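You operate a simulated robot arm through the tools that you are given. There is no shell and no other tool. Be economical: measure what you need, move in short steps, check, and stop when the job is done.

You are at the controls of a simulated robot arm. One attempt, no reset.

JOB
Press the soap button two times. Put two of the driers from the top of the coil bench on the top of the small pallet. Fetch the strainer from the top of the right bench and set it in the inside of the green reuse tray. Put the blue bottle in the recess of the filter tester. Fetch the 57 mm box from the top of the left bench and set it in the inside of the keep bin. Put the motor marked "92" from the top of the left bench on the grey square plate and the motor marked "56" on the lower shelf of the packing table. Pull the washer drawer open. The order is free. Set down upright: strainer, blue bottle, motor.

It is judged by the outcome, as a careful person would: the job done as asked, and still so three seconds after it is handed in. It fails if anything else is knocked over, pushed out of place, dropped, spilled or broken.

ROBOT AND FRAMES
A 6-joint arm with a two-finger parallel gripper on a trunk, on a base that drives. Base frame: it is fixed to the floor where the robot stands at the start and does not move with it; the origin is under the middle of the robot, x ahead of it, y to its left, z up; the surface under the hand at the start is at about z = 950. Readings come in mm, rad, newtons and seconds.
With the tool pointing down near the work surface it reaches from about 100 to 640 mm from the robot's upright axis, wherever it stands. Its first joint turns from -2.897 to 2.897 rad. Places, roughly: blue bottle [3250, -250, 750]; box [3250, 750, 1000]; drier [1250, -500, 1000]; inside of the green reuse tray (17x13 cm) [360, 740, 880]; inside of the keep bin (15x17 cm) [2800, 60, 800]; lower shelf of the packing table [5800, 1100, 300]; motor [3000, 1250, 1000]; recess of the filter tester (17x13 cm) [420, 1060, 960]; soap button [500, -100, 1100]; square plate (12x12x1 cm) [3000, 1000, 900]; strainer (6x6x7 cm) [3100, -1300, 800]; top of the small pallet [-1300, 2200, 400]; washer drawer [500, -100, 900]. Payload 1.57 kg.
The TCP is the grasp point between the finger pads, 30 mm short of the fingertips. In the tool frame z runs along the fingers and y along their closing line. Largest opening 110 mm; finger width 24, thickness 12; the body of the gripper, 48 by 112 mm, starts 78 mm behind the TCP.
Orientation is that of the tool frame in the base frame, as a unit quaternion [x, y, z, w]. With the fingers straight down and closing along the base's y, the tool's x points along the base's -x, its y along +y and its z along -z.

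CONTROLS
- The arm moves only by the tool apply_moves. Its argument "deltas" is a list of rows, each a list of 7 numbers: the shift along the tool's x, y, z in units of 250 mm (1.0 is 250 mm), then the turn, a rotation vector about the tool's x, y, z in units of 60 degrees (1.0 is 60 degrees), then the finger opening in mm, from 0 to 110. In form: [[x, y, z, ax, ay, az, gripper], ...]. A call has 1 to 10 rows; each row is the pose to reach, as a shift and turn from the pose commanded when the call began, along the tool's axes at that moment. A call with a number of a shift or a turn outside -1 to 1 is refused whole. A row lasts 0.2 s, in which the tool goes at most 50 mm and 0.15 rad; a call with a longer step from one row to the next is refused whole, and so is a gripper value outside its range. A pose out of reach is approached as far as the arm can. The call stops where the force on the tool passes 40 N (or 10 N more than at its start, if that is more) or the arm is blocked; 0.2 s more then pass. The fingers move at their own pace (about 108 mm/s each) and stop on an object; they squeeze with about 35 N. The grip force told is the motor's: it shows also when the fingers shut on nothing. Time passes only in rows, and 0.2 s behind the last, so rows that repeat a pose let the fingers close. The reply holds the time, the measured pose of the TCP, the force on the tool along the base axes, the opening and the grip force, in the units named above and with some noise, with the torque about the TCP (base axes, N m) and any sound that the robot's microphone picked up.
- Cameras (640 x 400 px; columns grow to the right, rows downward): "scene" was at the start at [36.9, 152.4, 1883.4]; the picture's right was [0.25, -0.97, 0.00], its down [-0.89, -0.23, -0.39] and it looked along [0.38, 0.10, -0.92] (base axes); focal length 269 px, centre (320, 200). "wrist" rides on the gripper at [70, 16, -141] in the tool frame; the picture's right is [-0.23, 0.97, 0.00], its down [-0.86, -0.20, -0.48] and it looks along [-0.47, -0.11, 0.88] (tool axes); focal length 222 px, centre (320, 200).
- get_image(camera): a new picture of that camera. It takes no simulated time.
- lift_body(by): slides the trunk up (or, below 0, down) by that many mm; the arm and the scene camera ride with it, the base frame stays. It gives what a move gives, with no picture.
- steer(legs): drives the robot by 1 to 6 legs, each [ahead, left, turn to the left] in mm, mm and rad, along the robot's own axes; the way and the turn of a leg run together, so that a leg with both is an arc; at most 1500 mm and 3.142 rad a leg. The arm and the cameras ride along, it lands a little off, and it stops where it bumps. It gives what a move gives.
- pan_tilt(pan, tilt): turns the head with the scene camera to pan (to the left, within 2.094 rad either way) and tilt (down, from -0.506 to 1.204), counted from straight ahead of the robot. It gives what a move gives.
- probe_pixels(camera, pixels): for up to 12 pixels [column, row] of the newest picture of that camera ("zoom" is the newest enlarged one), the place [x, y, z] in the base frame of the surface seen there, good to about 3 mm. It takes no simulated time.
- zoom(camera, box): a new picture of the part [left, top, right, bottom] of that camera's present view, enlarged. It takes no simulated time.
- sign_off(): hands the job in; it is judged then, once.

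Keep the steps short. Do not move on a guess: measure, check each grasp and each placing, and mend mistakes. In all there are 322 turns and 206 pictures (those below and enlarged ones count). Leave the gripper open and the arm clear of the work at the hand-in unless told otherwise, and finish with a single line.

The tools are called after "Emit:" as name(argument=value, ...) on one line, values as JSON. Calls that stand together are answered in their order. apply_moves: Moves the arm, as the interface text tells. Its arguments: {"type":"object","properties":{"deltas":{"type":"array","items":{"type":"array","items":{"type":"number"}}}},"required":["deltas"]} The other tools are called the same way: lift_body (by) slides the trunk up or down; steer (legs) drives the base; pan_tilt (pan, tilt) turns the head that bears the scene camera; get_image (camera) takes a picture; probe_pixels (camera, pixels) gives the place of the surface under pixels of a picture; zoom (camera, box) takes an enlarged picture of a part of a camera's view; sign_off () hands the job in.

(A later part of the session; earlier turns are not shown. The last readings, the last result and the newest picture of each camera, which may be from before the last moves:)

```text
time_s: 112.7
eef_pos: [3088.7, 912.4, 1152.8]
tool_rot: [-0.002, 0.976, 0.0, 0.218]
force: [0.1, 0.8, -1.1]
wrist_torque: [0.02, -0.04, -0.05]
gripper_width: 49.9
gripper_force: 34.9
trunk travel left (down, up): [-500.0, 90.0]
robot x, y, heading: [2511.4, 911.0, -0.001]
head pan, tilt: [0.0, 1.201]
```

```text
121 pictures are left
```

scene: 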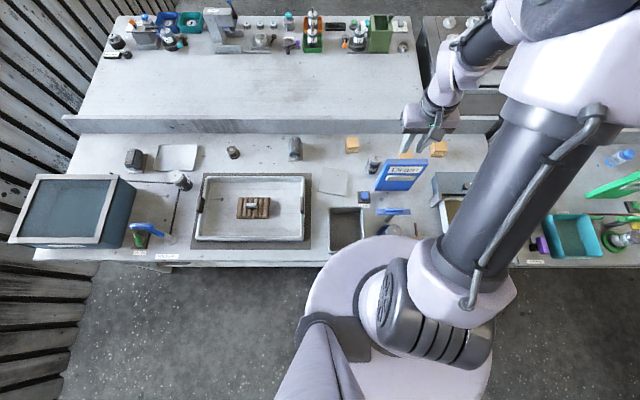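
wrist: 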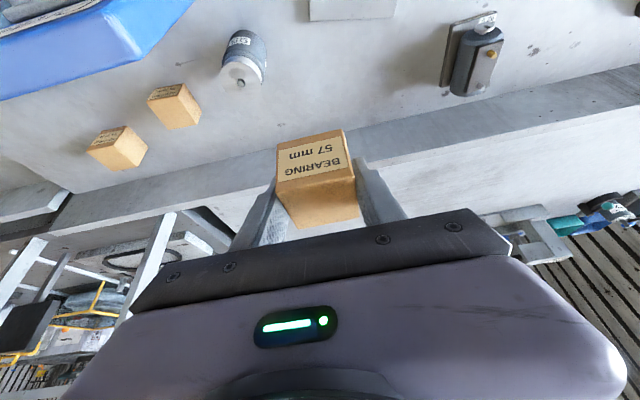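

Box held (49.9 mm). Retract and level the hand, then drive right to the keep bin.

Emit:
apply_moves(deltas=[[0.05, 0, -0.15, 0, 0.08, 0, 0], [0.1, 0, -0.3, 0, 0.16, 0, 0], [0.15, 0, -0.45, 0, 0.25, 0, 0], [0.2, 0, -0.61, 0, 0.33, 0, 0], [0.25, 0, -0.77, 0, 0.417, 0, 0]])

Emit:
steer(legs=[[-200, 0, 0], [0, -870, 0], [100, 0, 0]])

Emit:
pan_tilt(pan=0.0, tilt=1.0)

Emit:
get_image(camera="scene")

Emit:
get_image(camera="wrist")

```text
time_s: 113.9
eef_pos: [2954.5, 915.8, 1303.1]
tool_rot: [-0.002, 1.0, 0.001, 0.002]
force: [-0.6, 0.2, -0.8]
wrist_torque: [0.02, 0.02, 0.02]
gripper_width: 49.7
gripper_force: 34.8
trunk travel left (down, up): [-500.0, 90.0]
robot x, y, heading: [2510.5, 909.1, 0.003]
head pan, tilt: [0.0, 1.201]
```

```text
time_s: 120.5
eef_pos: [2853.7, 42.6, 1302.1]
tool_rot: [0.002, 1.0, 0.001, 0.002]
force: [-0.1, -0.3, -1.3]
wrist_torque: [0.0, -0.02, 0.02]
gripper_width: 49.8
gripper_force: 35.2
trunk travel left (down, up): [-500.0, 90.0]
robot x, y, heading: [2410.7, 42.5, -0.008]
head pan, tilt: [0.0, 1.201]
```

```text
time_s: 121.2
eef_pos: [2853.1, 42.5, 1300.6]
tool_rot: [0.001, 1.0, 0.0, 0.002]
force: [-0.5, 0.9, -1.4]
wrist_torque: [-0.02, 0.0, -0.02]
gripper_width: 49.5
gripper_force: 35.4
trunk travel left (down, up): [-500.0, 90.0]
robot x, y, heading: [2411.9, 40.3, -0.005]
head pan, tilt: [0.0, 1.0]
```

```text
120 pictures are left
```

scene: 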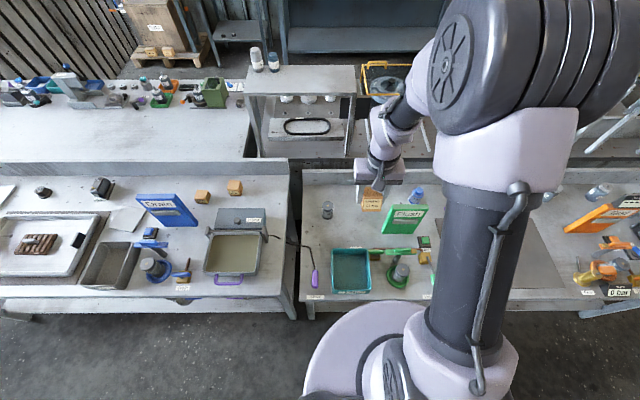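

```text
119 pictures are left
```

wrist: 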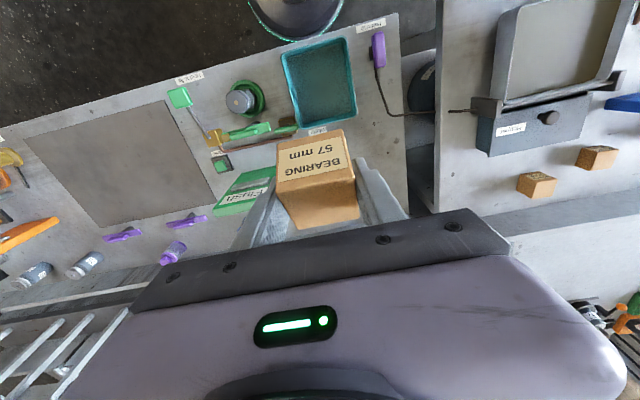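

Probing the teal bin: rim corners and floor in scene and wrist views.

Emit:
probe_pixels(camera="scene", pixels=[[335, 250], [368, 250], [333, 290], [370, 290], [351, 270], [345, 262], [358, 280], [342, 249]])

Emit:
probe_pixels(camera="wrist", pixels=[[283, 52], [346, 40], [356, 118], [300, 128], [320, 80], [310, 70], [335, 100]])

```text
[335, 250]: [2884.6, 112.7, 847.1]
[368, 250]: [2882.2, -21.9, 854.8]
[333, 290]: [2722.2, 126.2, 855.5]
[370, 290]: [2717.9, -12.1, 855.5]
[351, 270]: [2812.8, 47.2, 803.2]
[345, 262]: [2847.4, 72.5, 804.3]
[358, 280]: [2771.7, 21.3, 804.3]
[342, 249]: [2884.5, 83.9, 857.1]
```

```text
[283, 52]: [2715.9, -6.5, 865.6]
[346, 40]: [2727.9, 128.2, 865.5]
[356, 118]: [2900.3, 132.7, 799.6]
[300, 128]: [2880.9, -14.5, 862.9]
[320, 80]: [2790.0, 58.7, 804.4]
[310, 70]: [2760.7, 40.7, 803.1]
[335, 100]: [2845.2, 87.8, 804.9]
```

Bin centre (2800,55), floor z 804, rim ≈ 860. Back 110 mm for room, then tilt again (so the box is level) and lower.

Emit:
steer(legs=[[-110, 0, 0]])

Emit:
apply_moves(deltas=[[-0.04, 0.02, 0.14, 0, -0.07, 0, 0], [-0.08, 0.03, 0.28, 0, -0.14, 0, 0], [-0.12, 0.04, 0.42, 0, -0.21, 0, 0], [-0.16, 0.052, 0.56, 0, -0.28, 0, 0], [-0.2, 0.052, 0.7, 0, -0.35, 0, 0], [-0.228, 0.052, 0.84, 0, -0.417, 0, 0], [-0.228, 0.052, 1.0, 0, -0.417, 0, 0]])

Emit:
get_image(camera="wrist")

```text
time_s: 122.4
eef_pos: [2744.0, 44.2, 1301.5]
tool_rot: [0.0, 1.0, 0.0, 0.001]
force: [-0.4, -0.1, -2.2]
wrist_torque: [0.03, 0.03, -0.01]
gripper_width: 49.7
gripper_force: 34.3
trunk travel left (down, up): [-500.0, 90.0]
robot x, y, heading: [2295.4, 42.1, -0.005]
head pan, tilt: [0.0, 1.0]
```

```text
time_s: 124.0
eef_pos: [2802.3, 55.1, 1048.6]
tool_rot: [0.0, 0.976, 0.0, 0.218]
force: [-1.6, 0.0, -1.4]
wrist_torque: [-0.02, -0.01, -0.01]
gripper_width: 49.5
gripper_force: 35.2
trunk travel left (down, up): [-500.0, 90.0]
robot x, y, heading: [2298.3, 39.0, -0.003]
head pan, tilt: [0.0, 1.0]
```

```text
118 pictures are left
```

wrist: 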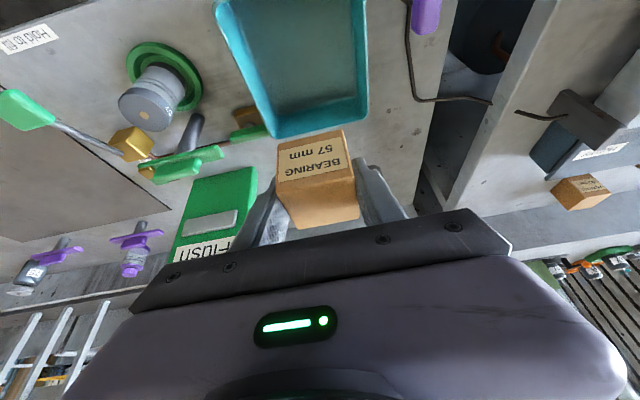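

Emit:
apply_moves(deltas=[[0.07, 0, 0.148, 0, 0, 0, 0], [0.14, 0, 0.296, 0, 0, 0, 0], [0.21, 0, 0.445, 0, 0, 0, 0], [0.28, 0, 0.593, 0, 0, 0, 0], [0.325, 0, 0.688, 0, 0, 0, 0], [0.345, 0, 0.73, 0, 0, 0, 0]])

Emit:
get_image(camera="wrist")

```text
time_s: 125.4
eef_pos: [2799.3, 56.0, 847.8]
tool_rot: [0.0, 0.976, 0.0, 0.219]
force: [0.4, -0.2, -2.3]
wrist_torque: [-0.01, -0.02, 0.01]
gripper_width: 49.5
gripper_force: 34.5
trunk travel left (down, up): [-500.0, 90.0]
robot x, y, heading: [2300.3, 38.7, 0.002]
head pan, tilt: [0.0, 1.0]
```

```text
117 pictures are left
```

wrist: 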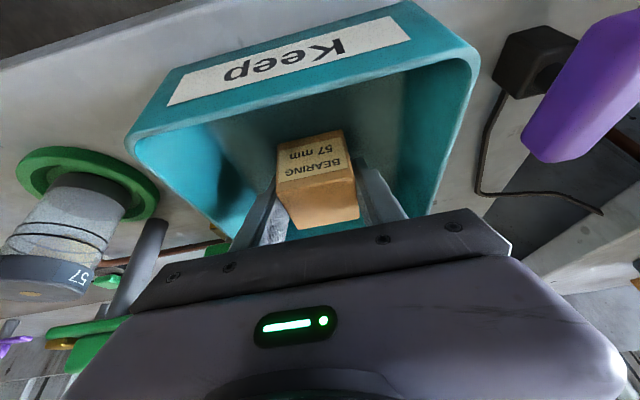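

Box inside the bin. Lower to contact, open, and rise straight up.

Emit:
apply_moves(deltas=[[0.006, 0, 0.0125, 0, 0, 0, 0], [0.012, 0, 0.025, 0, 0, 0, 0], [0.012, 0, 0.025, 0, 0, 0, 64], [0.012, 0, 0.025, 0, 0, 0, 76], [0.012, 0, 0.025, 0, 0, 0, 76], [-0.05, 0, -0.12, 0, 0, 0, 76], [-0.12, 0, -0.27, 0, 0, 0, 76], [-0.19, 0, -0.42, 0, 0, 0, 76], [-0.26, 0, -0.57, 0, 0, 0, 76], [-0.33, 0, -0.72, 0, 0, 0, 76]])

Emit:
get_image(camera="wrist")

Emit:
get_image(camera="scene")

```text
time_s: 127.6
eef_pos: [2796.7, 55.8, 1047.1]
tool_rot: [0.001, 0.976, 0.0, 0.218]
force: [-0.6, -0.1, -1.0]
wrist_torque: [0.01, -0.01, -0.01]
gripper_width: 76.2
gripper_force: 0.1
trunk travel left (down, up): [-500.0, 90.0]
robot x, y, heading: [2297.6, 43.0, -0.004]
head pan, tilt: [0.0, 1.0]
```

```text
116 pictures are left
```

wrist: 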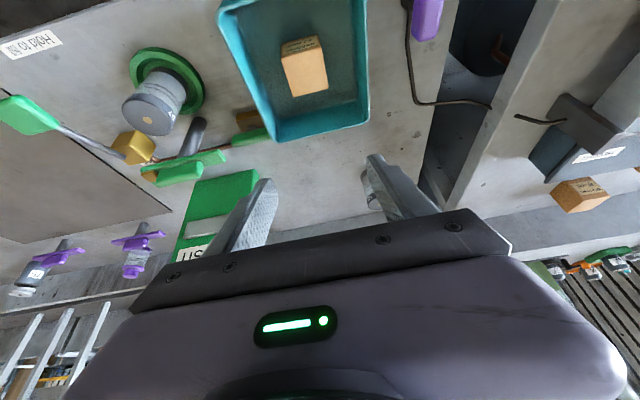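

```text
115 pictures are left
```

scene: 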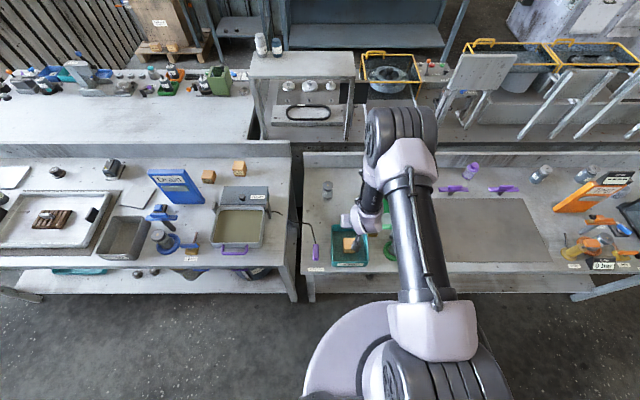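

Box sits in the keep bin. Now motor 92. Raise hand, drive left in front of it.

Emit:
apply_moves(deltas=[[-0.08, 0, -0.17, 0, 0, 0, 76], [-0.16, 0, -0.34, 0, 0, 0, 76], [-0.24, 0, -0.51, 0, 0, 0, 76], [-0.32, 0, -0.68, 0, 0, 0, 76], [-0.4, 0, -0.83, 0, 0, 0, 76]])

Emit:
steer(legs=[[0, 1140, 0], [215, 0, 0]])

Emit:
pan_tilt(pan=0.1, tilt=1.2)

Emit:
get_image(camera="wrist")

Emit:
get_image(camera="scene")

```text
time_s: 128.8
eef_pos: [2798.2, 56.5, 1278.5]
tool_rot: [-0.001, 0.976, 0.001, 0.218]
force: [0.0, 0.2, 0.2]
wrist_torque: [-0.01, 0.02, -0.03]
gripper_width: 76.0
gripper_force: 0.1
trunk travel left (down, up): [-500.0, 90.0]
robot x, y, heading: [2301.6, 42.8, -0.001]
head pan, tilt: [0.0, 1.0]
```

```text
time_s: 135.9
eef_pos: [3022.1, 1189.5, 1276.7]
tool_rot: [0.006, 0.976, -0.002, 0.218]
force: [-0.5, -0.4, -0.3]
wrist_torque: [-0.02, 0.01, 0.02]
gripper_width: 76.0
gripper_force: 0.0
trunk travel left (down, up): [-500.0, 90.0]
robot x, y, heading: [2522.1, 1184.0, -0.013]
head pan, tilt: [0.0, 1.0]
```

```text
time_s: 136.7
eef_pos: [3022.2, 1190.2, 1277.4]
tool_rot: [0.005, 0.976, -0.002, 0.218]
force: [-0.2, -0.3, 0.3]
wrist_torque: [-0.01, -0.02, 0.01]
gripper_width: 76.0
gripper_force: 0.1
trunk travel left (down, up): [-500.0, 90.0]
robot x, y, heading: [2517.4, 1179.2, -0.012]
head pan, tilt: [0.099, 1.201]
```

```text
114 pictures are left
```

wrist: 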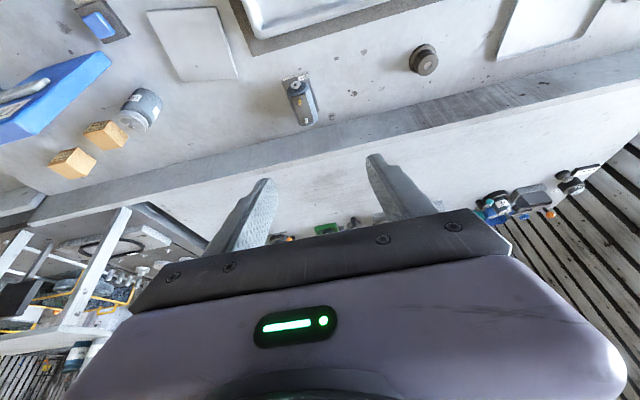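

```text
113 pictures are left
```

scene: 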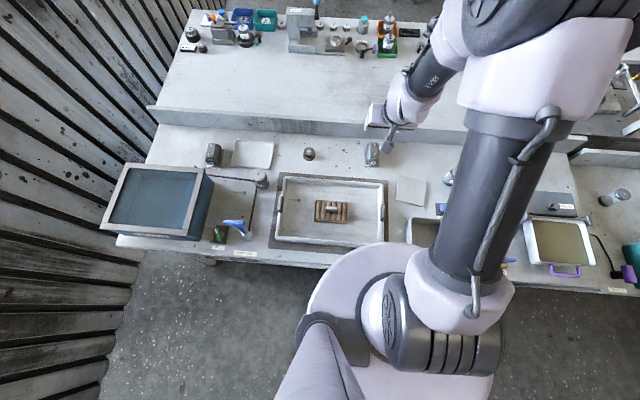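

Emit:
zoom(camera="wrist", box=[260, 60, 340, 140])

Emit:
probe_pixels(camera="zoom", pixels=[[270, 150], [340, 125], [430, 300], [360, 330], [300, 190], [380, 200], [340, 280], [390, 290], [420, 210], [320, 230]])

Emit:
zoom(camera="scene", box=[350, 130, 440, 220])

```text
5.00 times, centred on (300, 100) of wrist
```

zoom: 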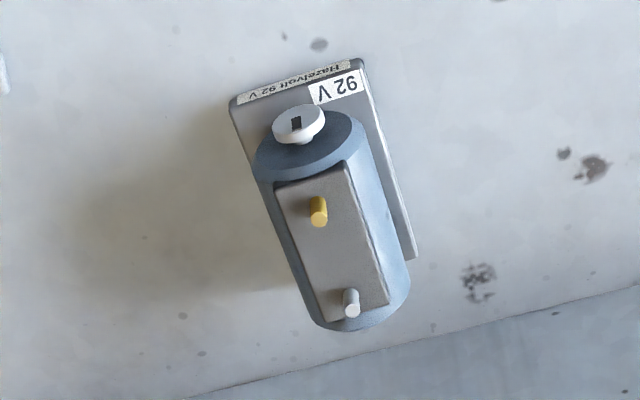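

```text
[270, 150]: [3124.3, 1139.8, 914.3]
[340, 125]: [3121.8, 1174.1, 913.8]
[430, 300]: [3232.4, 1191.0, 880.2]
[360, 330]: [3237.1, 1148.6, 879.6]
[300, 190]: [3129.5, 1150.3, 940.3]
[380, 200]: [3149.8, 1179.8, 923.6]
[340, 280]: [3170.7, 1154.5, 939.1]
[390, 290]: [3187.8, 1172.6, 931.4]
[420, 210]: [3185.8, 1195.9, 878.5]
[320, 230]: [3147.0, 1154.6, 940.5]
```

```text
4.44 times, centred on (395, 175) of scene
```

zoom: 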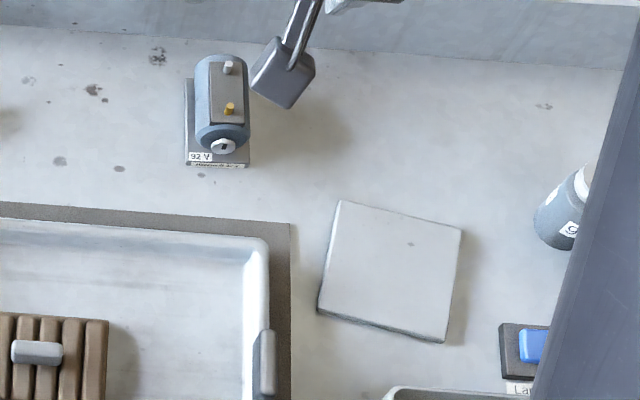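

Motor body: y centre ≈1159, x 3120–3190, top 940. Approach along the tilt axis, first part, then check.

Emit:
apply_moves(deltas=[[0.03, -0.025, 0.18, 0, 0, 0, 76], [0.06, -0.05, 0.36, 0, 0, 0, 76], [0.09, -0.075, 0.54, 0, 0, 0, 76], [0.12, -0.1, 0.72, 0, 0, 0, 76], [0.15, -0.124, 0.9, 0, 0, 0, 76]])

Emit:
get_image(camera="wrist")

```text
time_s: 137.8
eef_pos: [3083.9, 1159.1, 1056.6]
tool_rot: [0.006, 0.976, -0.001, 0.218]
force: [0.1, -0.2, 0.1]
wrist_torque: [0.03, 0.04, 0.01]
gripper_width: 76.0
gripper_force: 0.0
trunk travel left (down, up): [-500.0, 90.0]
robot x, y, heading: [2520.5, 1182.3, -0.015]
head pan, tilt: [0.099, 1.201]
```

```text
110 pictures are left
```

wrist: 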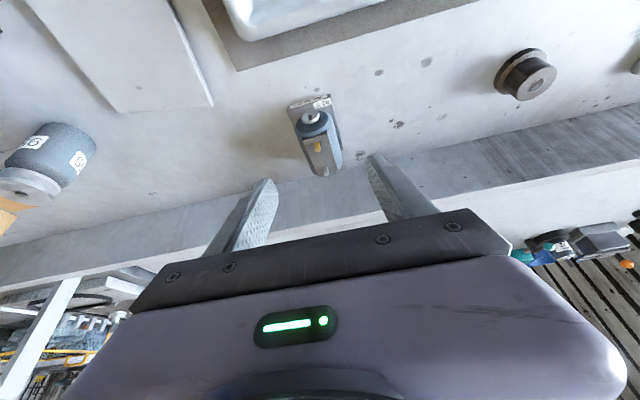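

Emit:
apply_moves(deltas=[[0, 0, 0.18, 0, 0, 0, 76], [0, 0, 0.36, 0, 0, 0, 76], [0, 0, 0.5, 0, 0, 0, 76], [0, 0, 0.58, 0, 0, 0, 76], [0, 0, 0.614, 0, 0, 0, 76]])

Emit:
get_image(camera="wrist")

```text
time_s: 139.1
eef_pos: [3150.8, 1159.5, 919.3]
tool_rot: [0.006, 0.976, -0.002, 0.22]
force: [-0.3, 0.1, -0.2]
wrist_torque: [0.01, 0.0, -0.02]
gripper_width: 76.3
gripper_force: 0.0
trunk travel left (down, up): [-500.0, 90.0]
robot x, y, heading: [2520.2, 1176.5, -0.014]
head pan, tilt: [0.099, 1.201]
```

```text
109 pictures are left
```

wrist: 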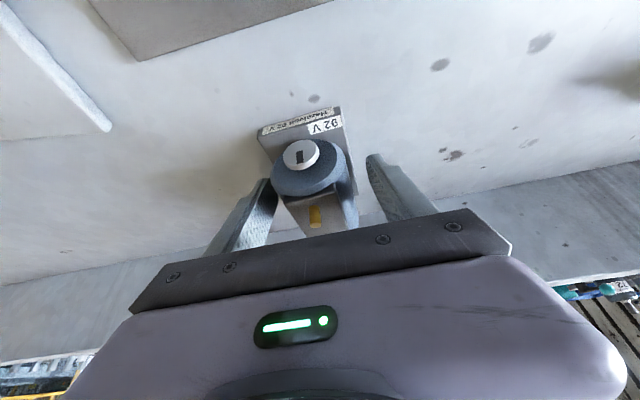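

Shift 5 mm right, close, lift straight up.

Emit:
apply_moves(deltas=[[0, -0.018, 0, 0, 0, 0, 76], [0, -0.018, 0, 0, 0, 0, 40], [0, -0.018, 0, 0, 0, 0, 0], [0, -0.018, 0, 0, 0, 0, 0], [-0.034, -0.018, -0.072, 0, 0, 0, 0], [-0.068, -0.018, -0.145, 0, 0, 0, 0], [-0.12, -0.018, -0.25, 0, 0, 0, 0]])

Emit:
get_image(camera="wrist")

```text
time_s: 140.7
eef_pos: [3149.3, 1154.0, 989.8]
tool_rot: [0.006, 0.976, -0.002, 0.218]
force: [0.2, -0.8, -4.3]
wrist_torque: [0.0, 0.06, 0.0]
gripper_width: 60.0
gripper_force: 35.3
trunk travel left (down, up): [-500.0, 90.0]
robot x, y, heading: [2522.3, 1183.0, -0.008]
head pan, tilt: [0.099, 1.201]
```

```text
108 pictures are left
```

wrist: 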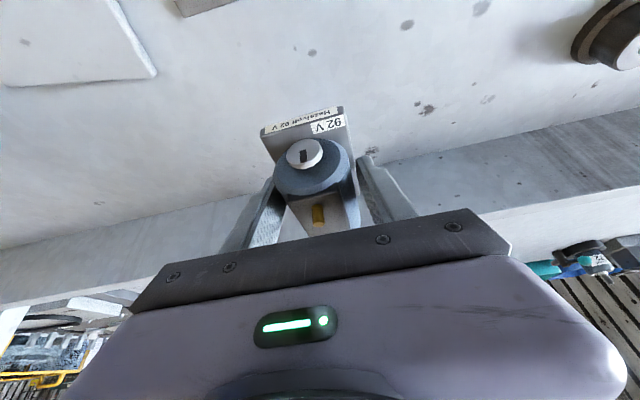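

Motor held (60 mm, level). Carry to above the plate centre (≈3010, 997).

Emit:
apply_moves(deltas=[[0.1, -0.125, -0.05, 0, 0, 0, 0], [0.2, -0.25, -0.1, 0, 0, 0, 0], [0.3, -0.375, -0.145, 0, 0, 0, 0], [0.41, -0.5, -0.19, 0, 0, 0, 0], [0.51, -0.624, -0.24, 0, 0, 0, 0]])

Emit:
get_image(camera="wrist")

Emit:
get_image(camera="scene")

```text
time_s: 141.8
eef_pos: [3004.8, 998.8, 987.9]
tool_rot: [0.005, 0.976, -0.001, 0.219]
force: [-0.1, -0.4, -5.9]
wrist_torque: [-0.01, 0.03, -0.02]
gripper_width: 59.6
gripper_force: 34.8
trunk travel left (down, up): [-500.0, 90.0]
robot x, y, heading: [2520.1, 1179.0, -0.01]
head pan, tilt: [0.099, 1.201]
```

```text
107 pictures are left
```

wrist: 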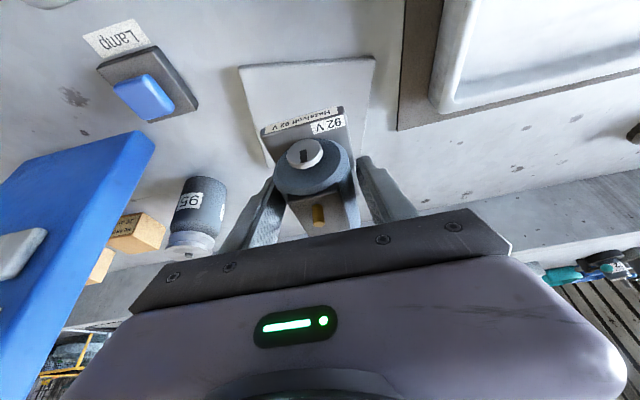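

```text
106 pictures are left
```

scene: 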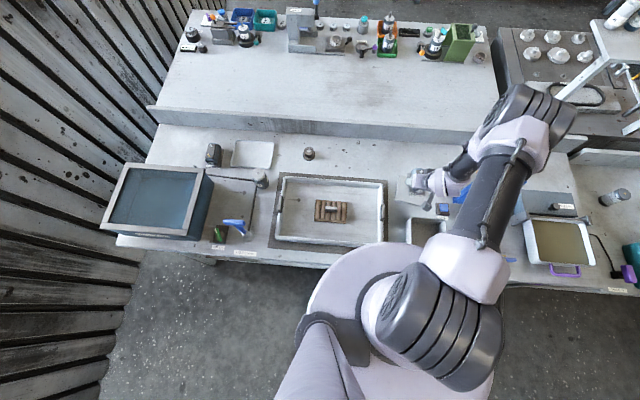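

Emit:
probe_pixels(camera="wrist", pixels=[[243, 70], [370, 61], [358, 148], [262, 140]])

```text
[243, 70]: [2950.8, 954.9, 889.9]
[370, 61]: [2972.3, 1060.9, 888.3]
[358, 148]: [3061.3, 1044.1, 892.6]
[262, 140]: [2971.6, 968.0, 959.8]
```

Plate centre ≈ (3018,997). Shift 13 mm forward, lower to the plate, release.

Emit:
apply_moves(deltas=[[-0.047, 0, 0.022, 0, 0, 0, 0], [0.01, 0, 0.14, 0, 0, 0, 0], [0.04, 0, 0.205, 0, 0, 0, 0], [0.048, 0, 0.223, 0, 0, 0, 0]])

Emit:
apply_moves(deltas=[[0.003, 0, 0.007, 0, 0, 0, 0], [0.007, 0, 0.015, 0, 0, 0, 0]])

Emit:
get_image(camera="wrist")

```text
time_s: 142.8
eef_pos: [3019.8, 999.9, 932.2]
tool_rot: [0.005, 0.976, -0.001, 0.219]
force: [0.5, -0.4, -6.6]
wrist_torque: [0.0, 0.06, 0.03]
gripper_width: 59.9
gripper_force: 35.3
trunk travel left (down, up): [-500.0, 90.0]
robot x, y, heading: [2521.8, 1180.2, -0.008]
head pan, tilt: [0.099, 1.201]
```

```text
time_s: 143.4
eef_pos: [3019.2, 999.3, 929.2]
tool_rot: [0.005, 0.976, -0.001, 0.218]
force: [-0.6, -0.6, -2.4]
wrist_torque: [-0.11, -0.14, -0.06]
gripper_width: 59.8
gripper_force: 35.0
trunk travel left (down, up): [-500.0, 90.0]
robot x, y, heading: [2520.2, 1179.3, -0.007]
head pan, tilt: [0.099, 1.201]
```

```text
105 pictures are left
```

wrist: 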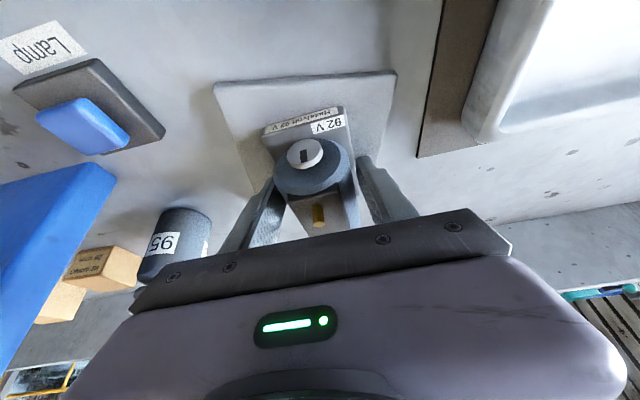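

Contact started. One more mm, open and rise.

Emit:
apply_moves(deltas=[[0.002, 0, 0.004, 0, 0, 0, 0], [0.002, 0, 0.004, 0, 0, 0, 68], [0.002, 0, 0.004, 0, 0, 0, 80], [0.002, 0, 0.004, 0, 0, 0, 80], [-0.06, 0, -0.12, 0, 0, 0, 80], [-0.13, 0, -0.27, 0, 0, 0, 80], [-0.2, 0, -0.42, 0, 0, 0, 80], [-0.27, 0, -0.57, 0, 0, 0, 80], [-0.34, 0, -0.72, 0, 0, 0, 80], [-0.41, 0, -0.88, 0, 0, 0, 80]])

Emit:
get_image(camera="wrist")

```text
time_s: 145.7
eef_pos: [3016.6, 1001.0, 1171.8]
tool_rot: [0.005, 0.976, -0.001, 0.218]
force: [-0.9, 0.8, -0.3]
wrist_torque: [-0.01, -0.01, 0.0]
gripper_width: 79.8
gripper_force: 0.0
trunk travel left (down, up): [-500.0, 90.0]
robot x, y, heading: [2520.9, 1185.0, -0.01]
head pan, tilt: [0.099, 1.201]
```

```text
104 pictures are left
```

wrist: 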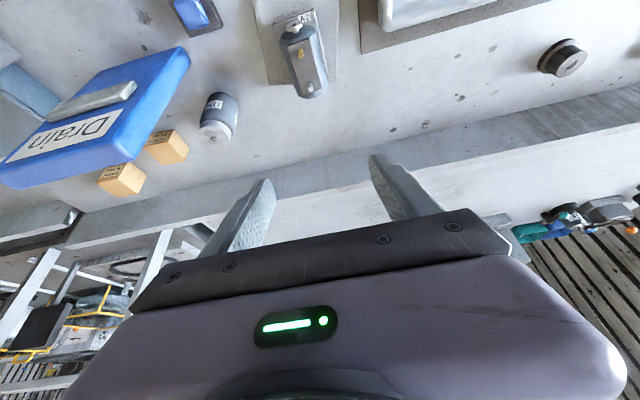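

Motor 92 stands on the plate. Next the motor marked 56. Measure it in the scene view (about (262,180)).

Emit:
zoom(camera="scene", box=[210, 140, 320, 250])

Emit:
probe_pixels(camera="zoom", pixels=[[290, 210], [270, 240], [320, 240], [300, 270], [285, 285], [130, 310], [390, 260], [410, 330], [470, 380], [180, 320]])

```text
3.64 times, centred on (265, 195) of scene
```

zoom: 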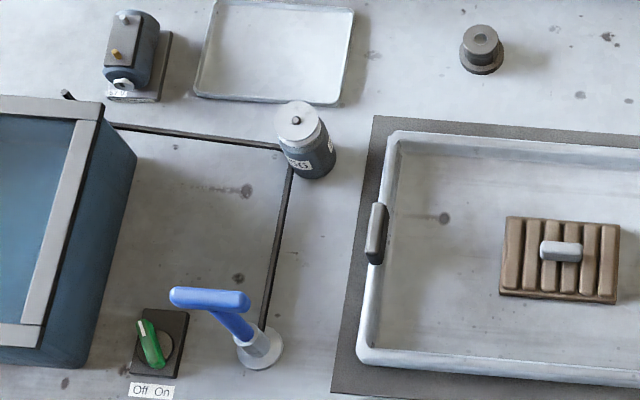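

```text
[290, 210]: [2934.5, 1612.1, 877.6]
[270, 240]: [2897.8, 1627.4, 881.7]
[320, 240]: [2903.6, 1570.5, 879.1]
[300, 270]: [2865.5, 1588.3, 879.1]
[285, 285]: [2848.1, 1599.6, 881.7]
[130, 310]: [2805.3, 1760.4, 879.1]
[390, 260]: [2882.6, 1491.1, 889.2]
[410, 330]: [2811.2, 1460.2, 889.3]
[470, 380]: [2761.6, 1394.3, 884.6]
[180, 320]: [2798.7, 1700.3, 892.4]
```

Emit:
probe_pixels(camera="zoom", pixels=[[297, 118], [277, 122], [320, 122], [298, 103], [300, 135], [310, 165], [285, 160], [335, 150], [375, 230], [395, 180], [312, 178], [205, 297]])

```text
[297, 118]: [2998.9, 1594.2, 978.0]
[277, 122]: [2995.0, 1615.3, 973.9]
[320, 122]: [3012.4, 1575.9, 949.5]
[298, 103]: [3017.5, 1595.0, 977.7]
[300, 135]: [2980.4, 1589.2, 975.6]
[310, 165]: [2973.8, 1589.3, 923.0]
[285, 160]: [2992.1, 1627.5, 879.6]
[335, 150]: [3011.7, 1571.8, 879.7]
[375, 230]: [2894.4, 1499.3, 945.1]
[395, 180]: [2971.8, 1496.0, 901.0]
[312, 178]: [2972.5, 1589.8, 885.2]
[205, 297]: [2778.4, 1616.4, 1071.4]
```

Can 56: centre (2999,1594), ø≈54, top 977. I'll grasp it sideways with a 60° tilt (so it can go under the packing-table top), from direction 40° left. First level the hand and move over.

Emit:
apply_moves(deltas=[[0.043, 0.15, -0.065, 0, 0.07, 0, 80], [0.087, 0.3, -0.13, 0, 0.14, 0, 80], [0.13, 0.45, -0.194, 0, 0.21, 0, 80], [0.173, 0.6, -0.259, 0, 0.28, 0, 80], [0.217, 0.75, -0.323, 0, 0.35, 0, 80], [0.26, 0.9, -0.388, 0, 0.417, 0, 80]])

Emit:
apply_moves(deltas=[[0.02, 0.05, 0, 0, 0, -0.135, 80], [0.04, 0.1, 0, 0, 0, -0.27, 80], [0.06, 0.15, 0, 0, 0, -0.405, 80], [0.08, 0.2, 0, 0, 0, -0.54, 80], [0.1, 0.25, 0, 0, 0, -0.66, 80]])

```text
time_s: 147.1
eef_pos: [2901.5, 1195.5, 1210.1]
tool_rot: [0.004, 1.0, 0.023, 0.008]
force: [-0.5, -0.3, 0.0]
wrist_torque: [0.01, -0.02, -0.04]
gripper_width: 80.1
gripper_force: 0.1
out of reach, approached as far as the arm can: row 3, 4, 5, 6
trunk travel left (down, up): [-500.0, 90.0]
robot x, y, heading: [2521.0, 1181.0, -0.008]
head pan, tilt: [0.099, 1.201]
```

```text
time_s: 148.2
eef_pos: [2870.3, 1258.0, 1201.4]
tool_rot: [-0.334, 0.942, 0.015, 0.01]
force: [0.0, -0.1, 0.3]
wrist_torque: [0.02, -0.01, 0.04]
gripper_width: 80.0
gripper_force: 0.1
out of reach, approached as far as the arm can: row 1, 2, 3, 4, 5
trunk travel left (down, up): [-500.0, 90.0]
robot x, y, heading: [2522.5, 1178.5, -0.013]
head pan, tilt: [0.099, 1.201]
```

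Now tilt 60° while moving to the staging point in front of the can (2900,1510,1013).

Emit:
apply_moves(deltas=[[-0.091, 0.088, 0.0, 0, -0.125, 0, 80], [-0.182, 0.177, 0.05, 0, -0.25, 0, 80], [-0.273, 0.265, 0.15, 0, -0.375, 0, 80], [-0.364, 0.354, 0.25, 0, -0.5, 0, 80], [-0.454, 0.442, 0.35, 0, -0.625, 0, 80], [-0.545, 0.531, 0.45, 0, -0.75, 0, 80], [-0.636, 0.62, 0.55, 0, -0.875, 0, 80], [-0.727, 0.708, 0.6, 0, -1.0, 0, 80]])

Emit:
get_image(camera="wrist")

Emit:
get_image(camera="scene")

```text
time_s: 150.1
eef_pos: [2903.3, 1508.6, 1051.2]
tool_rot: [-0.289, 0.815, 0.166, 0.474]
force: [-0.6, -0.5, 0.6]
wrist_torque: [-0.07, 0.02, 0.01]
gripper_width: 79.9
gripper_force: 0.1
out of reach, approached as far as the arm can: row 1, 2
trunk travel left (down, up): [-500.0, 90.0]
robot x, y, heading: [2521.2, 1179.2, -0.012]
head pan, tilt: [0.099, 1.201]
```

```text
102 pictures are left
```

wrist: 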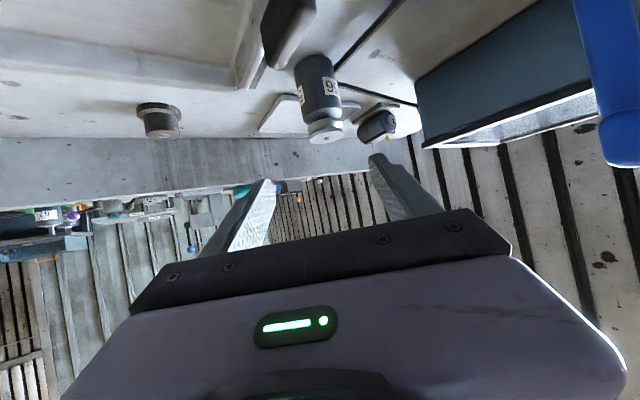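

```text
101 pictures are left
```

scene: 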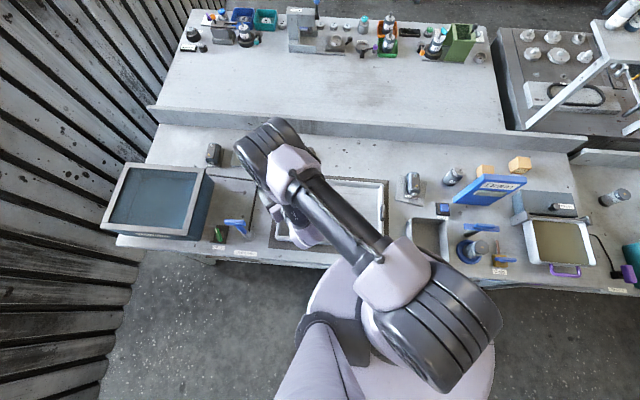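

Can seen ahead. Align (34 mm lower across axis, 6 mm left), then advance along the tool axis.

Emit:
apply_moves(deltas=[[0.07, 0.012, 0, 0, 0, 0, 80], [0.136, 0.025, 0, 0, 0, 0, 80], [0.136, 0.025, 0.15, 0, 0, 0, 80], [0.136, 0.025, 0.3, 0, 0, 0, 80]])

Emit:
get_image(camera="wrist")

```text
time_s: 151.1
eef_pos: [2936.2, 1545.5, 985.6]
tool_rot: [-0.289, 0.816, 0.166, 0.473]
force: [-0.5, 0.2, 0.6]
wrist_torque: [0.01, 0.01, 0.0]
gripper_width: 80.1
gripper_force: 0.1
trunk travel left (down, up): [-500.0, 90.0]
robot x, y, heading: [2523.0, 1182.4, -0.016]
head pan, tilt: [0.099, 1.201]
```

```text
100 pictures are left
```

wrist: 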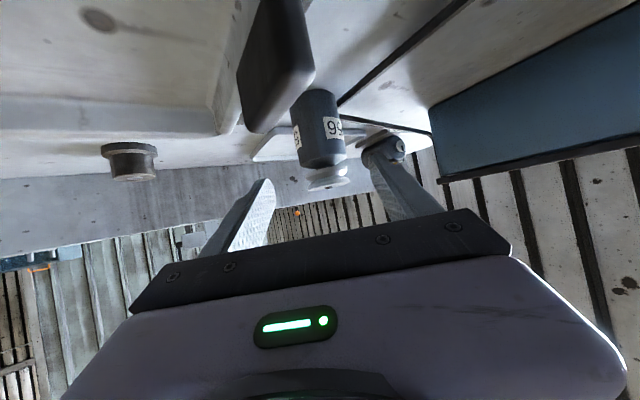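

Emit:
apply_moves(deltas=[[0, 0, 0.13, 0, 0, 0, 80], [0, 0, 0.25, 0, 0, 0, 80], [0, 0, 0.33, 0, 0, 0, 80], [0, 0, 0.37, 0, 0, 0, 80]])

Emit:
get_image(camera="wrist")

```text
time_s: 152.1
eef_pos: [2997.5, 1594.5, 940.3]
tool_rot: [-0.29, 0.815, 0.167, 0.473]
force: [-6.1, -4.7, 5.3]
wrist_torque: [-0.44, 0.59, -0.02]
gripper_width: 80.1
gripper_force: 0.0
trunk travel left (down, up): [-500.0, 90.0]
robot x, y, heading: [2526.7, 1183.1, -0.009]
head pan, tilt: [0.099, 1.201]
```

```text
99 pictures are left
```

wrist: 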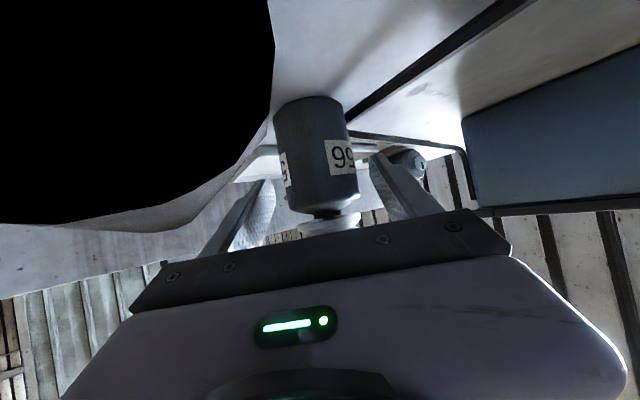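

The camera (hanging below the tilted hand) touches the tray's handle. Close gently now is possible, but first back off to be safe and check.

Emit:
apply_moves(deltas=[[0, 0, -0.06, 0, 0, 0, 80], [0, 0, -0.15, 0, 0, 0, 80], [0, 0, -0.3, 0, 0, 0, 80], [0, 0, -0.45, 0, 0, 0, 80], [0, 0, -0.6, 0, 0, 0, 80]])

Emit:
zoom(camera="scene", box=[210, 140, 420, 270])

Emit:
get_image(camera="wrist")

```text
time_s: 153.2
eef_pos: [2896.7, 1511.5, 1015.0]
tool_rot: [-0.289, 0.816, 0.166, 0.473]
force: [-1.4, -0.6, 1.3]
wrist_torque: [0.01, 0.02, 0.02]
gripper_width: 79.8
gripper_force: 0.1
trunk travel left (down, up): [-500.0, 90.0]
robot x, y, heading: [2520.7, 1176.4, -0.012]
head pan, tilt: [0.099, 1.201]
```

```text
3.05 times, centred on (315, 205) of scene
```

zoom: 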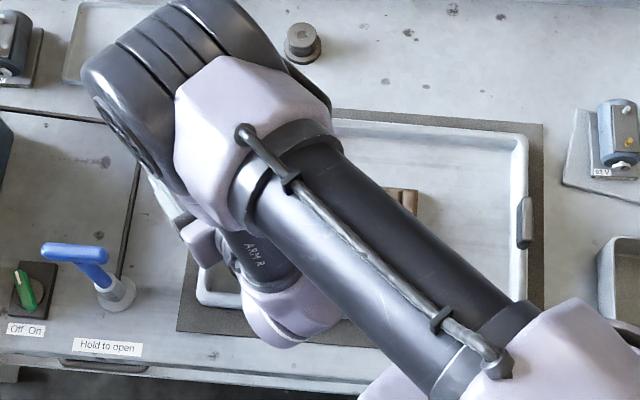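

```text
97 pictures are left
```

wrist: 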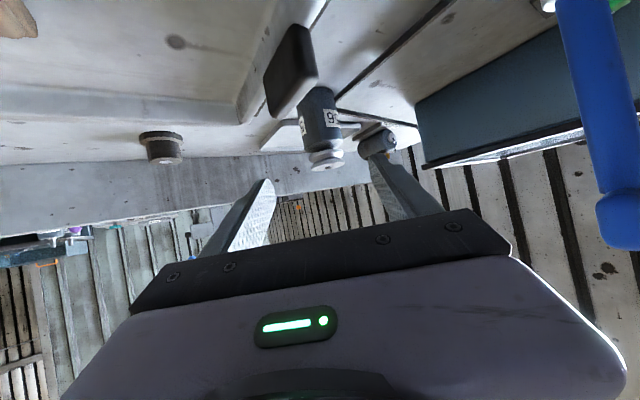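

I'll reduce the tilt to 45° which raises the camera ~40 mm over the handle; then approach again.

Emit:
apply_moves(deltas=[[-0.06, 0, -0.04, 0, 0.125, 0, 80], [-0.06, 0, -0.04, 0, 0.25, 0, 80]])

```text
time_s: 153.8
eef_pos: [2895.5, 1511.5, 1032.2]
tool_rot: [-0.308, 0.87, 0.127, 0.362]
force: [-0.2, -0.2, -1.2]
wrist_torque: [-0.03, -0.02, 0.01]
gripper_width: 80.0
gripper_force: 0.1
trunk travel left (down, up): [-500.0, 90.0]
robot x, y, heading: [2519.9, 1178.3, -0.013]
head pan, tilt: [0.099, 1.201]
```

Emit:
apply_moves(deltas=[[-0.11, -0.004, 0, 0, 0, 0, 80], [-0.11, -0.004, 0.16, 0, 0, 0, 80], [-0.11, -0.004, 0.32, 0, 0, 0, 80], [-0.11, -0.004, 0.46, 0, 0, 0, 80], [-0.11, -0.004, 0.56, 0, 0, 0, 80], [-0.11, -0.004, 0.636, 0, 0, 0, 80]])

Emit:
get_image(camera="wrist")

```text
time_s: 155.2
eef_pos: [3000.8, 1594.3, 939.2]
tool_rot: [-0.308, 0.871, 0.127, 0.362]
force: [-0.6, 1.0, -0.4]
wrist_torque: [-0.02, -0.01, -0.01]
gripper_width: 79.9
gripper_force: 0.1
trunk travel left (down, up): [-500.0, 90.0]
robot x, y, heading: [2521.8, 1180.1, -0.01]
head pan, tilt: [0.099, 1.201]
```

```text
96 pictures are left
```

wrist: 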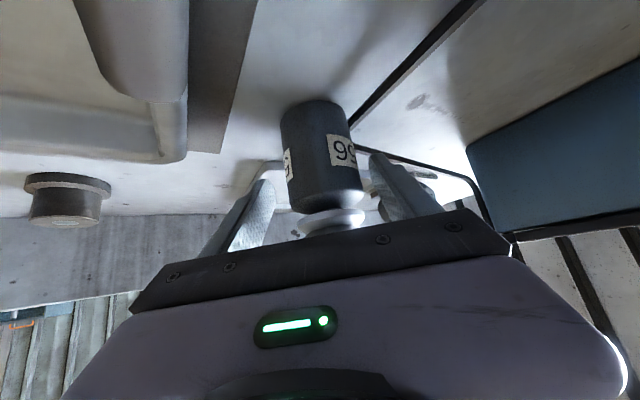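

No contact now. Close and lift straight up.

Emit:
apply_moves(deltas=[[0, 0, 0, 0, 0, 0, 40], [0, 0, 0, 0, 0, 0, 0], [0, 0, 0, 0, 0, 0, 0], [-0.085, 0, -0.085, 0, 0, 0, 0], [-0.2, 0, -0.2, 0, 0, 0, 0], [-0.33, 0, -0.33, 0, 0, 0, 0], [-0.46, 0, -0.46, 0, 0, 0, 0]])

Emit:
get_image(camera="wrist")

```text
time_s: 156.8
eef_pos: [2997.8, 1593.5, 1101.7]
tool_rot: [-0.308, 0.871, 0.126, 0.361]
force: [0.3, 0.8, -4.7]
wrist_torque: [0.01, 0.05, -0.01]
gripper_width: 51.7
gripper_force: 35.0
trunk travel left (down, up): [-500.0, 90.0]
robot x, y, heading: [2522.7, 1176.9, -0.014]
head pan, tilt: [0.099, 1.201]
```

```text
95 pictures are left
```

wrist: 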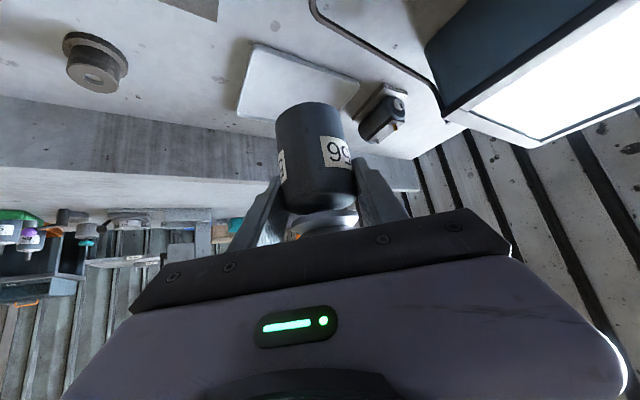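

Motor 56 held (51.7 mm). Swing the arm to straight ahead for driving.

Emit:
apply_moves(deltas=[[0.055, -0.15, -0.055, 0.046, 0, 0.046, 0], [0.11, -0.3, -0.11, 0.092, 0, 0.092, 0], [0.165, -0.45, -0.165, 0.139, 0, 0.137, 0], [0.22, -0.6, -0.22, 0.185, 0, 0.183, 0], [0.275, -0.753, -0.278, 0.231, 0, 0.229, 0]])

Emit:
apply_moves(deltas=[[0.017, -0.168, -0.017, 0.046, 0, 0.046, 0], [0.033, -0.336, -0.033, 0.092, 0, 0.092, 0], [0.05, -0.505, -0.05, 0.139, 0, 0.137, 0], [0.066, -0.673, -0.066, 0.185, 0, 0.183, 0], [0.083, -0.841, -0.083, 0.231, 0, 0.229, 0]])

Emit:
get_image(camera="wrist")

```text
time_s: 158.1
eef_pos: [3039.5, 1382.5, 1103.6]
tool_rot: [-0.155, 0.91, 0.064, 0.379]
force: [0.5, 0.4, -4.5]
wrist_torque: [0.03, 0.05, 0.0]
gripper_width: 51.5
gripper_force: 35.0
trunk travel left (down, up): [-500.0, 90.0]
robot x, y, heading: [2522.5, 1178.2, -0.014]
head pan, tilt: [0.099, 1.201]
```

```text
time_s: 159.2
eef_pos: [3082.7, 1177.8, 1101.1]
tool_rot: [0.001, 0.923, -0.001, 0.384]
force: [0.1, 0.1, -4.2]
wrist_torque: [0.02, 0.02, -0.02]
gripper_width: 51.3
gripper_force: 35.1
trunk travel left (down, up): [-500.0, 90.0]
robot x, y, heading: [2520.6, 1182.9, -0.008]
head pan, tilt: [0.099, 1.201]
```

```text
94 pictures are left
```

wrist: 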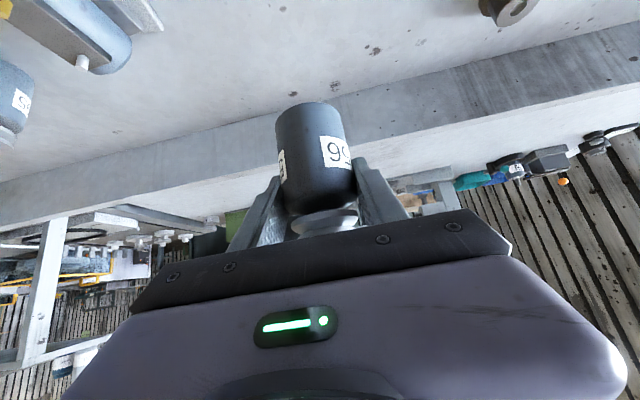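

Pull the arm in 100 mm, back off and drive along the aisle to its right end.

Emit:
apply_moves(deltas=[[0.14, 0, -0.14, 0, 0, 0, 0], [0.28, 0, -0.28, 0, 0, 0, 0]])

Emit:
steer(legs=[[-370, 0, 0], [0, -1200, 0.01], [0, -1150, 0], [0, -1050, 0]])

```text
time_s: 159.8
eef_pos: [2984.0, 1180.3, 1100.6]
tool_rot: [0.0, 0.923, -0.001, 0.385]
force: [0.0, -0.4, -3.5]
wrist_torque: [-0.01, -0.01, -0.01]
gripper_width: 51.3
gripper_force: 35.2
trunk travel left (down, up): [-500.0, 90.0]
robot x, y, heading: [2521.9, 1178.3, -0.012]
head pan, tilt: [0.099, 1.201]
```

```text
time_s: 178.2
eef_pos: [2626.8, -2175.7, 1099.2]
tool_rot: [-0.011, 0.923, 0.004, 0.385]
force: [0.2, -0.1, -3.7]
wrist_torque: [0.03, -0.01, -0.01]
gripper_width: 51.0
gripper_force: 34.7
trunk travel left (down, up): [-500.0, 90.0]
robot x, y, heading: [2165.8, -2187.3, 0.009]
head pan, tilt: [0.099, 1.201]
```

Emit:
steer(legs=[[1300, -50, -0.01], [1300, 0, 0]])

Emit:
pan_tilt(pan=0.7, tilt=0.45)

Emit:
get_image(camera="scene")

```text
time_s: 190.7
eef_pos: [5174.8, -2210.2, 1100.2]
tool_rot: [-0.009, 0.923, 0.002, 0.384]
force: [0.5, -0.5, -2.8]
wrist_torque: [-0.01, 0.0, -0.02]
gripper_width: 51.0
gripper_force: 34.9
trunk travel left (down, up): [-500.0, 90.0]
robot x, y, heading: [4713.0, -2215.8, 0.007]
head pan, tilt: [0.099, 1.201]
```

```text
time_s: 191.8
eef_pos: [5174.3, -2210.7, 1100.8]
tool_rot: [-0.009, 0.923, 0.002, 0.384]
force: [0.9, 0.0, -3.6]
wrist_torque: [0.01, 0.02, 0.01]
gripper_width: 51.2
gripper_force: 35.1
trunk travel left (down, up): [-500.0, 90.0]
robot x, y, heading: [4713.2, -2219.1, 0.006]
head pan, tilt: [0.7, 0.45]
```

```text
93 pictures are left
```

scene: 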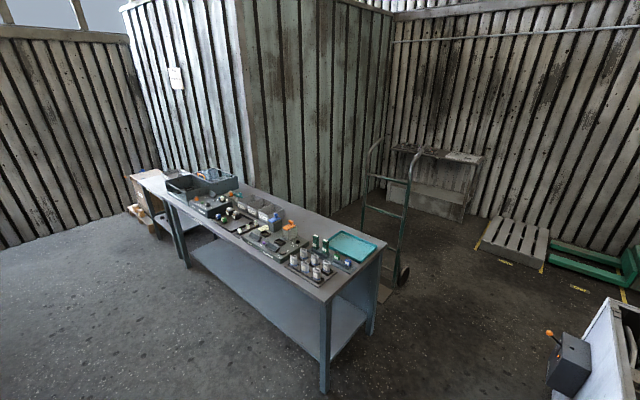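

Emit:
steer(legs=[[0, 1500, 0], [0, 1500, 0]])

Emit:
pan_tilt(pan=0.15, tilt=0.6)

Emit:
get_image(camera="scene")

```text
time_s: 206.2
eef_pos: [5268.5, 766.3, 1101.3]
tool_rot: [0.022, 0.923, -0.01, 0.384]
force: [1.0, 0.2, -4.3]
wrist_torque: [-0.04, -0.01, 0.04]
gripper_width: 51.2
gripper_force: 35.2
trunk travel left (down, up): [-500.0, 90.0]
robot x, y, heading: [4804.5, 788.7, -0.059]
head pan, tilt: [0.7, 0.45]
```

```text
time_s: 207.2
eef_pos: [5267.3, 764.4, 1100.6]
tool_rot: [0.022, 0.923, -0.011, 0.384]
force: [0.5, -0.3, -4.0]
wrist_torque: [0.0, -0.01, -0.02]
gripper_width: 51.2
gripper_force: 34.6
trunk travel left (down, up): [-500.0, 90.0]
robot x, y, heading: [4804.8, 788.9, -0.058]
head pan, tilt: [0.15, 0.6]
```

```text
92 pictures are left
```

scene: 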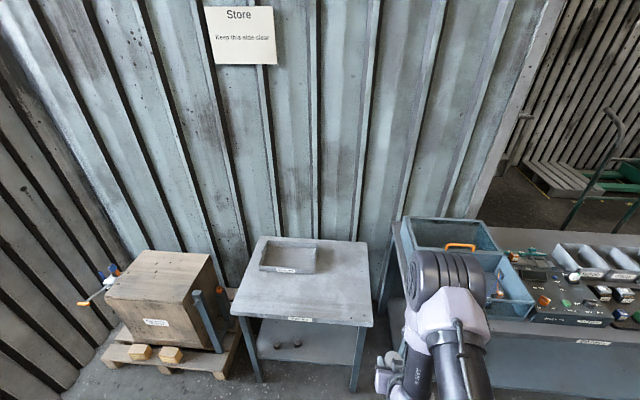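

Emit:
zoom(camera="scene", box=[220, 225, 400, 390])

Emit:
probe_pixels(camera="scene", pixels=[[300, 319], [231, 312], [372, 325], [310, 345], [280, 355], [340, 360], [296, 343], [278, 346], [258, 380], [353, 390], [320, 362], [310, 325]])

```text
2.42 times, centred on (310, 308) of scene
```

zoom: 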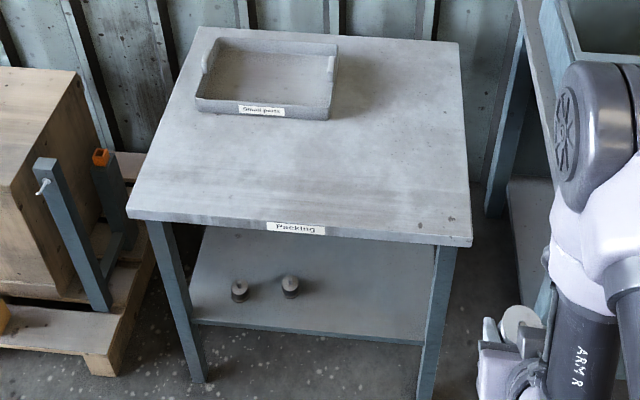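

```text
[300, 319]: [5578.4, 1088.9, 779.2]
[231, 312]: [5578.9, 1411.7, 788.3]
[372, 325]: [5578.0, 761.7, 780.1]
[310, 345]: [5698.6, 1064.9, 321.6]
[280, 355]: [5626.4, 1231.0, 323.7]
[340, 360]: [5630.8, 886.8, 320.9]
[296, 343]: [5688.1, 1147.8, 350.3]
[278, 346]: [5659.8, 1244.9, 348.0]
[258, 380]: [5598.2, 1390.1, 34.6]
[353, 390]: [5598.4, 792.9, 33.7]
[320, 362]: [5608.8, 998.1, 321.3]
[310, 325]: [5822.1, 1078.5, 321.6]
```

"Packing" table: top edge x 5578 (z≈780), shelf z 321, legs at y≈790/1390. I'll place the motor at about (5660, 960). Straighten heading, position the robot at (5040,960), then lower the trunk.

Emit:
steer(legs=[[0, 0, 0.058], [235, 172, 0]])

Emit:
lift_body(by=-500)

Emit:
pan_tilt(pan=0.0, tilt=0.7)

Emit:
get_image(camera="scene")

Emit:
get_image(camera="wrist")

```text
time_s: 209.7
eef_pos: [5504.4, 964.6, 1099.7]
tool_rot: [-0.003, 0.923, 0.0, 0.384]
force: [-0.2, 0.4, -2.4]
wrist_torque: [0.0, 0.01, 0.01]
gripper_width: 51.5
gripper_force: 33.9
trunk travel left (down, up): [-500.0, 90.0]
robot x, y, heading: [5039.9, 959.7, -0.003]
head pan, tilt: [0.15, 0.6]
```

```text
refused: -500 is not a number from -400 to 400
```

```text
time_s: 210.4
eef_pos: [5503.9, 962.9, 1100.5]
tool_rot: [-0.004, 0.923, 0.0, 0.384]
force: [-0.6, -0.9, -2.9]
wrist_torque: [0.0, 0.0, 0.01]
gripper_width: 51.4
gripper_force: 34.5
trunk travel left (down, up): [-500.0, 90.0]
robot x, y, heading: [5041.8, 962.6, -0.007]
head pan, tilt: [0.0, 0.7]
```

```text
90 pictures are left
```

scene: 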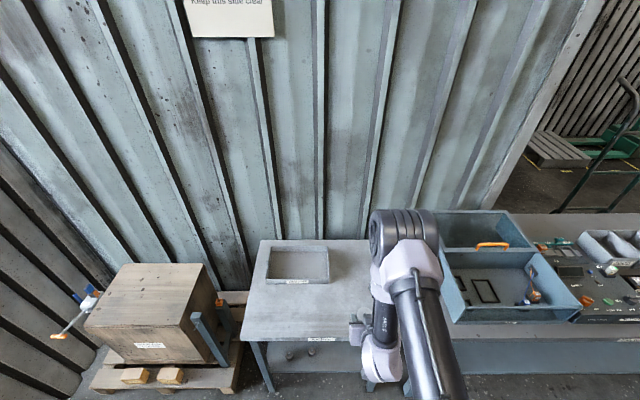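

```text
89 pictures are left
```

wrist: 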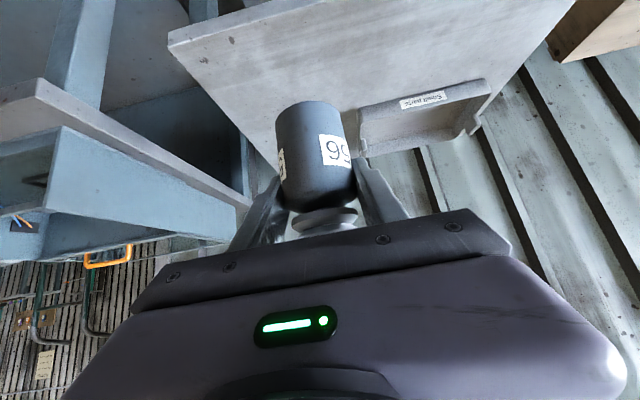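

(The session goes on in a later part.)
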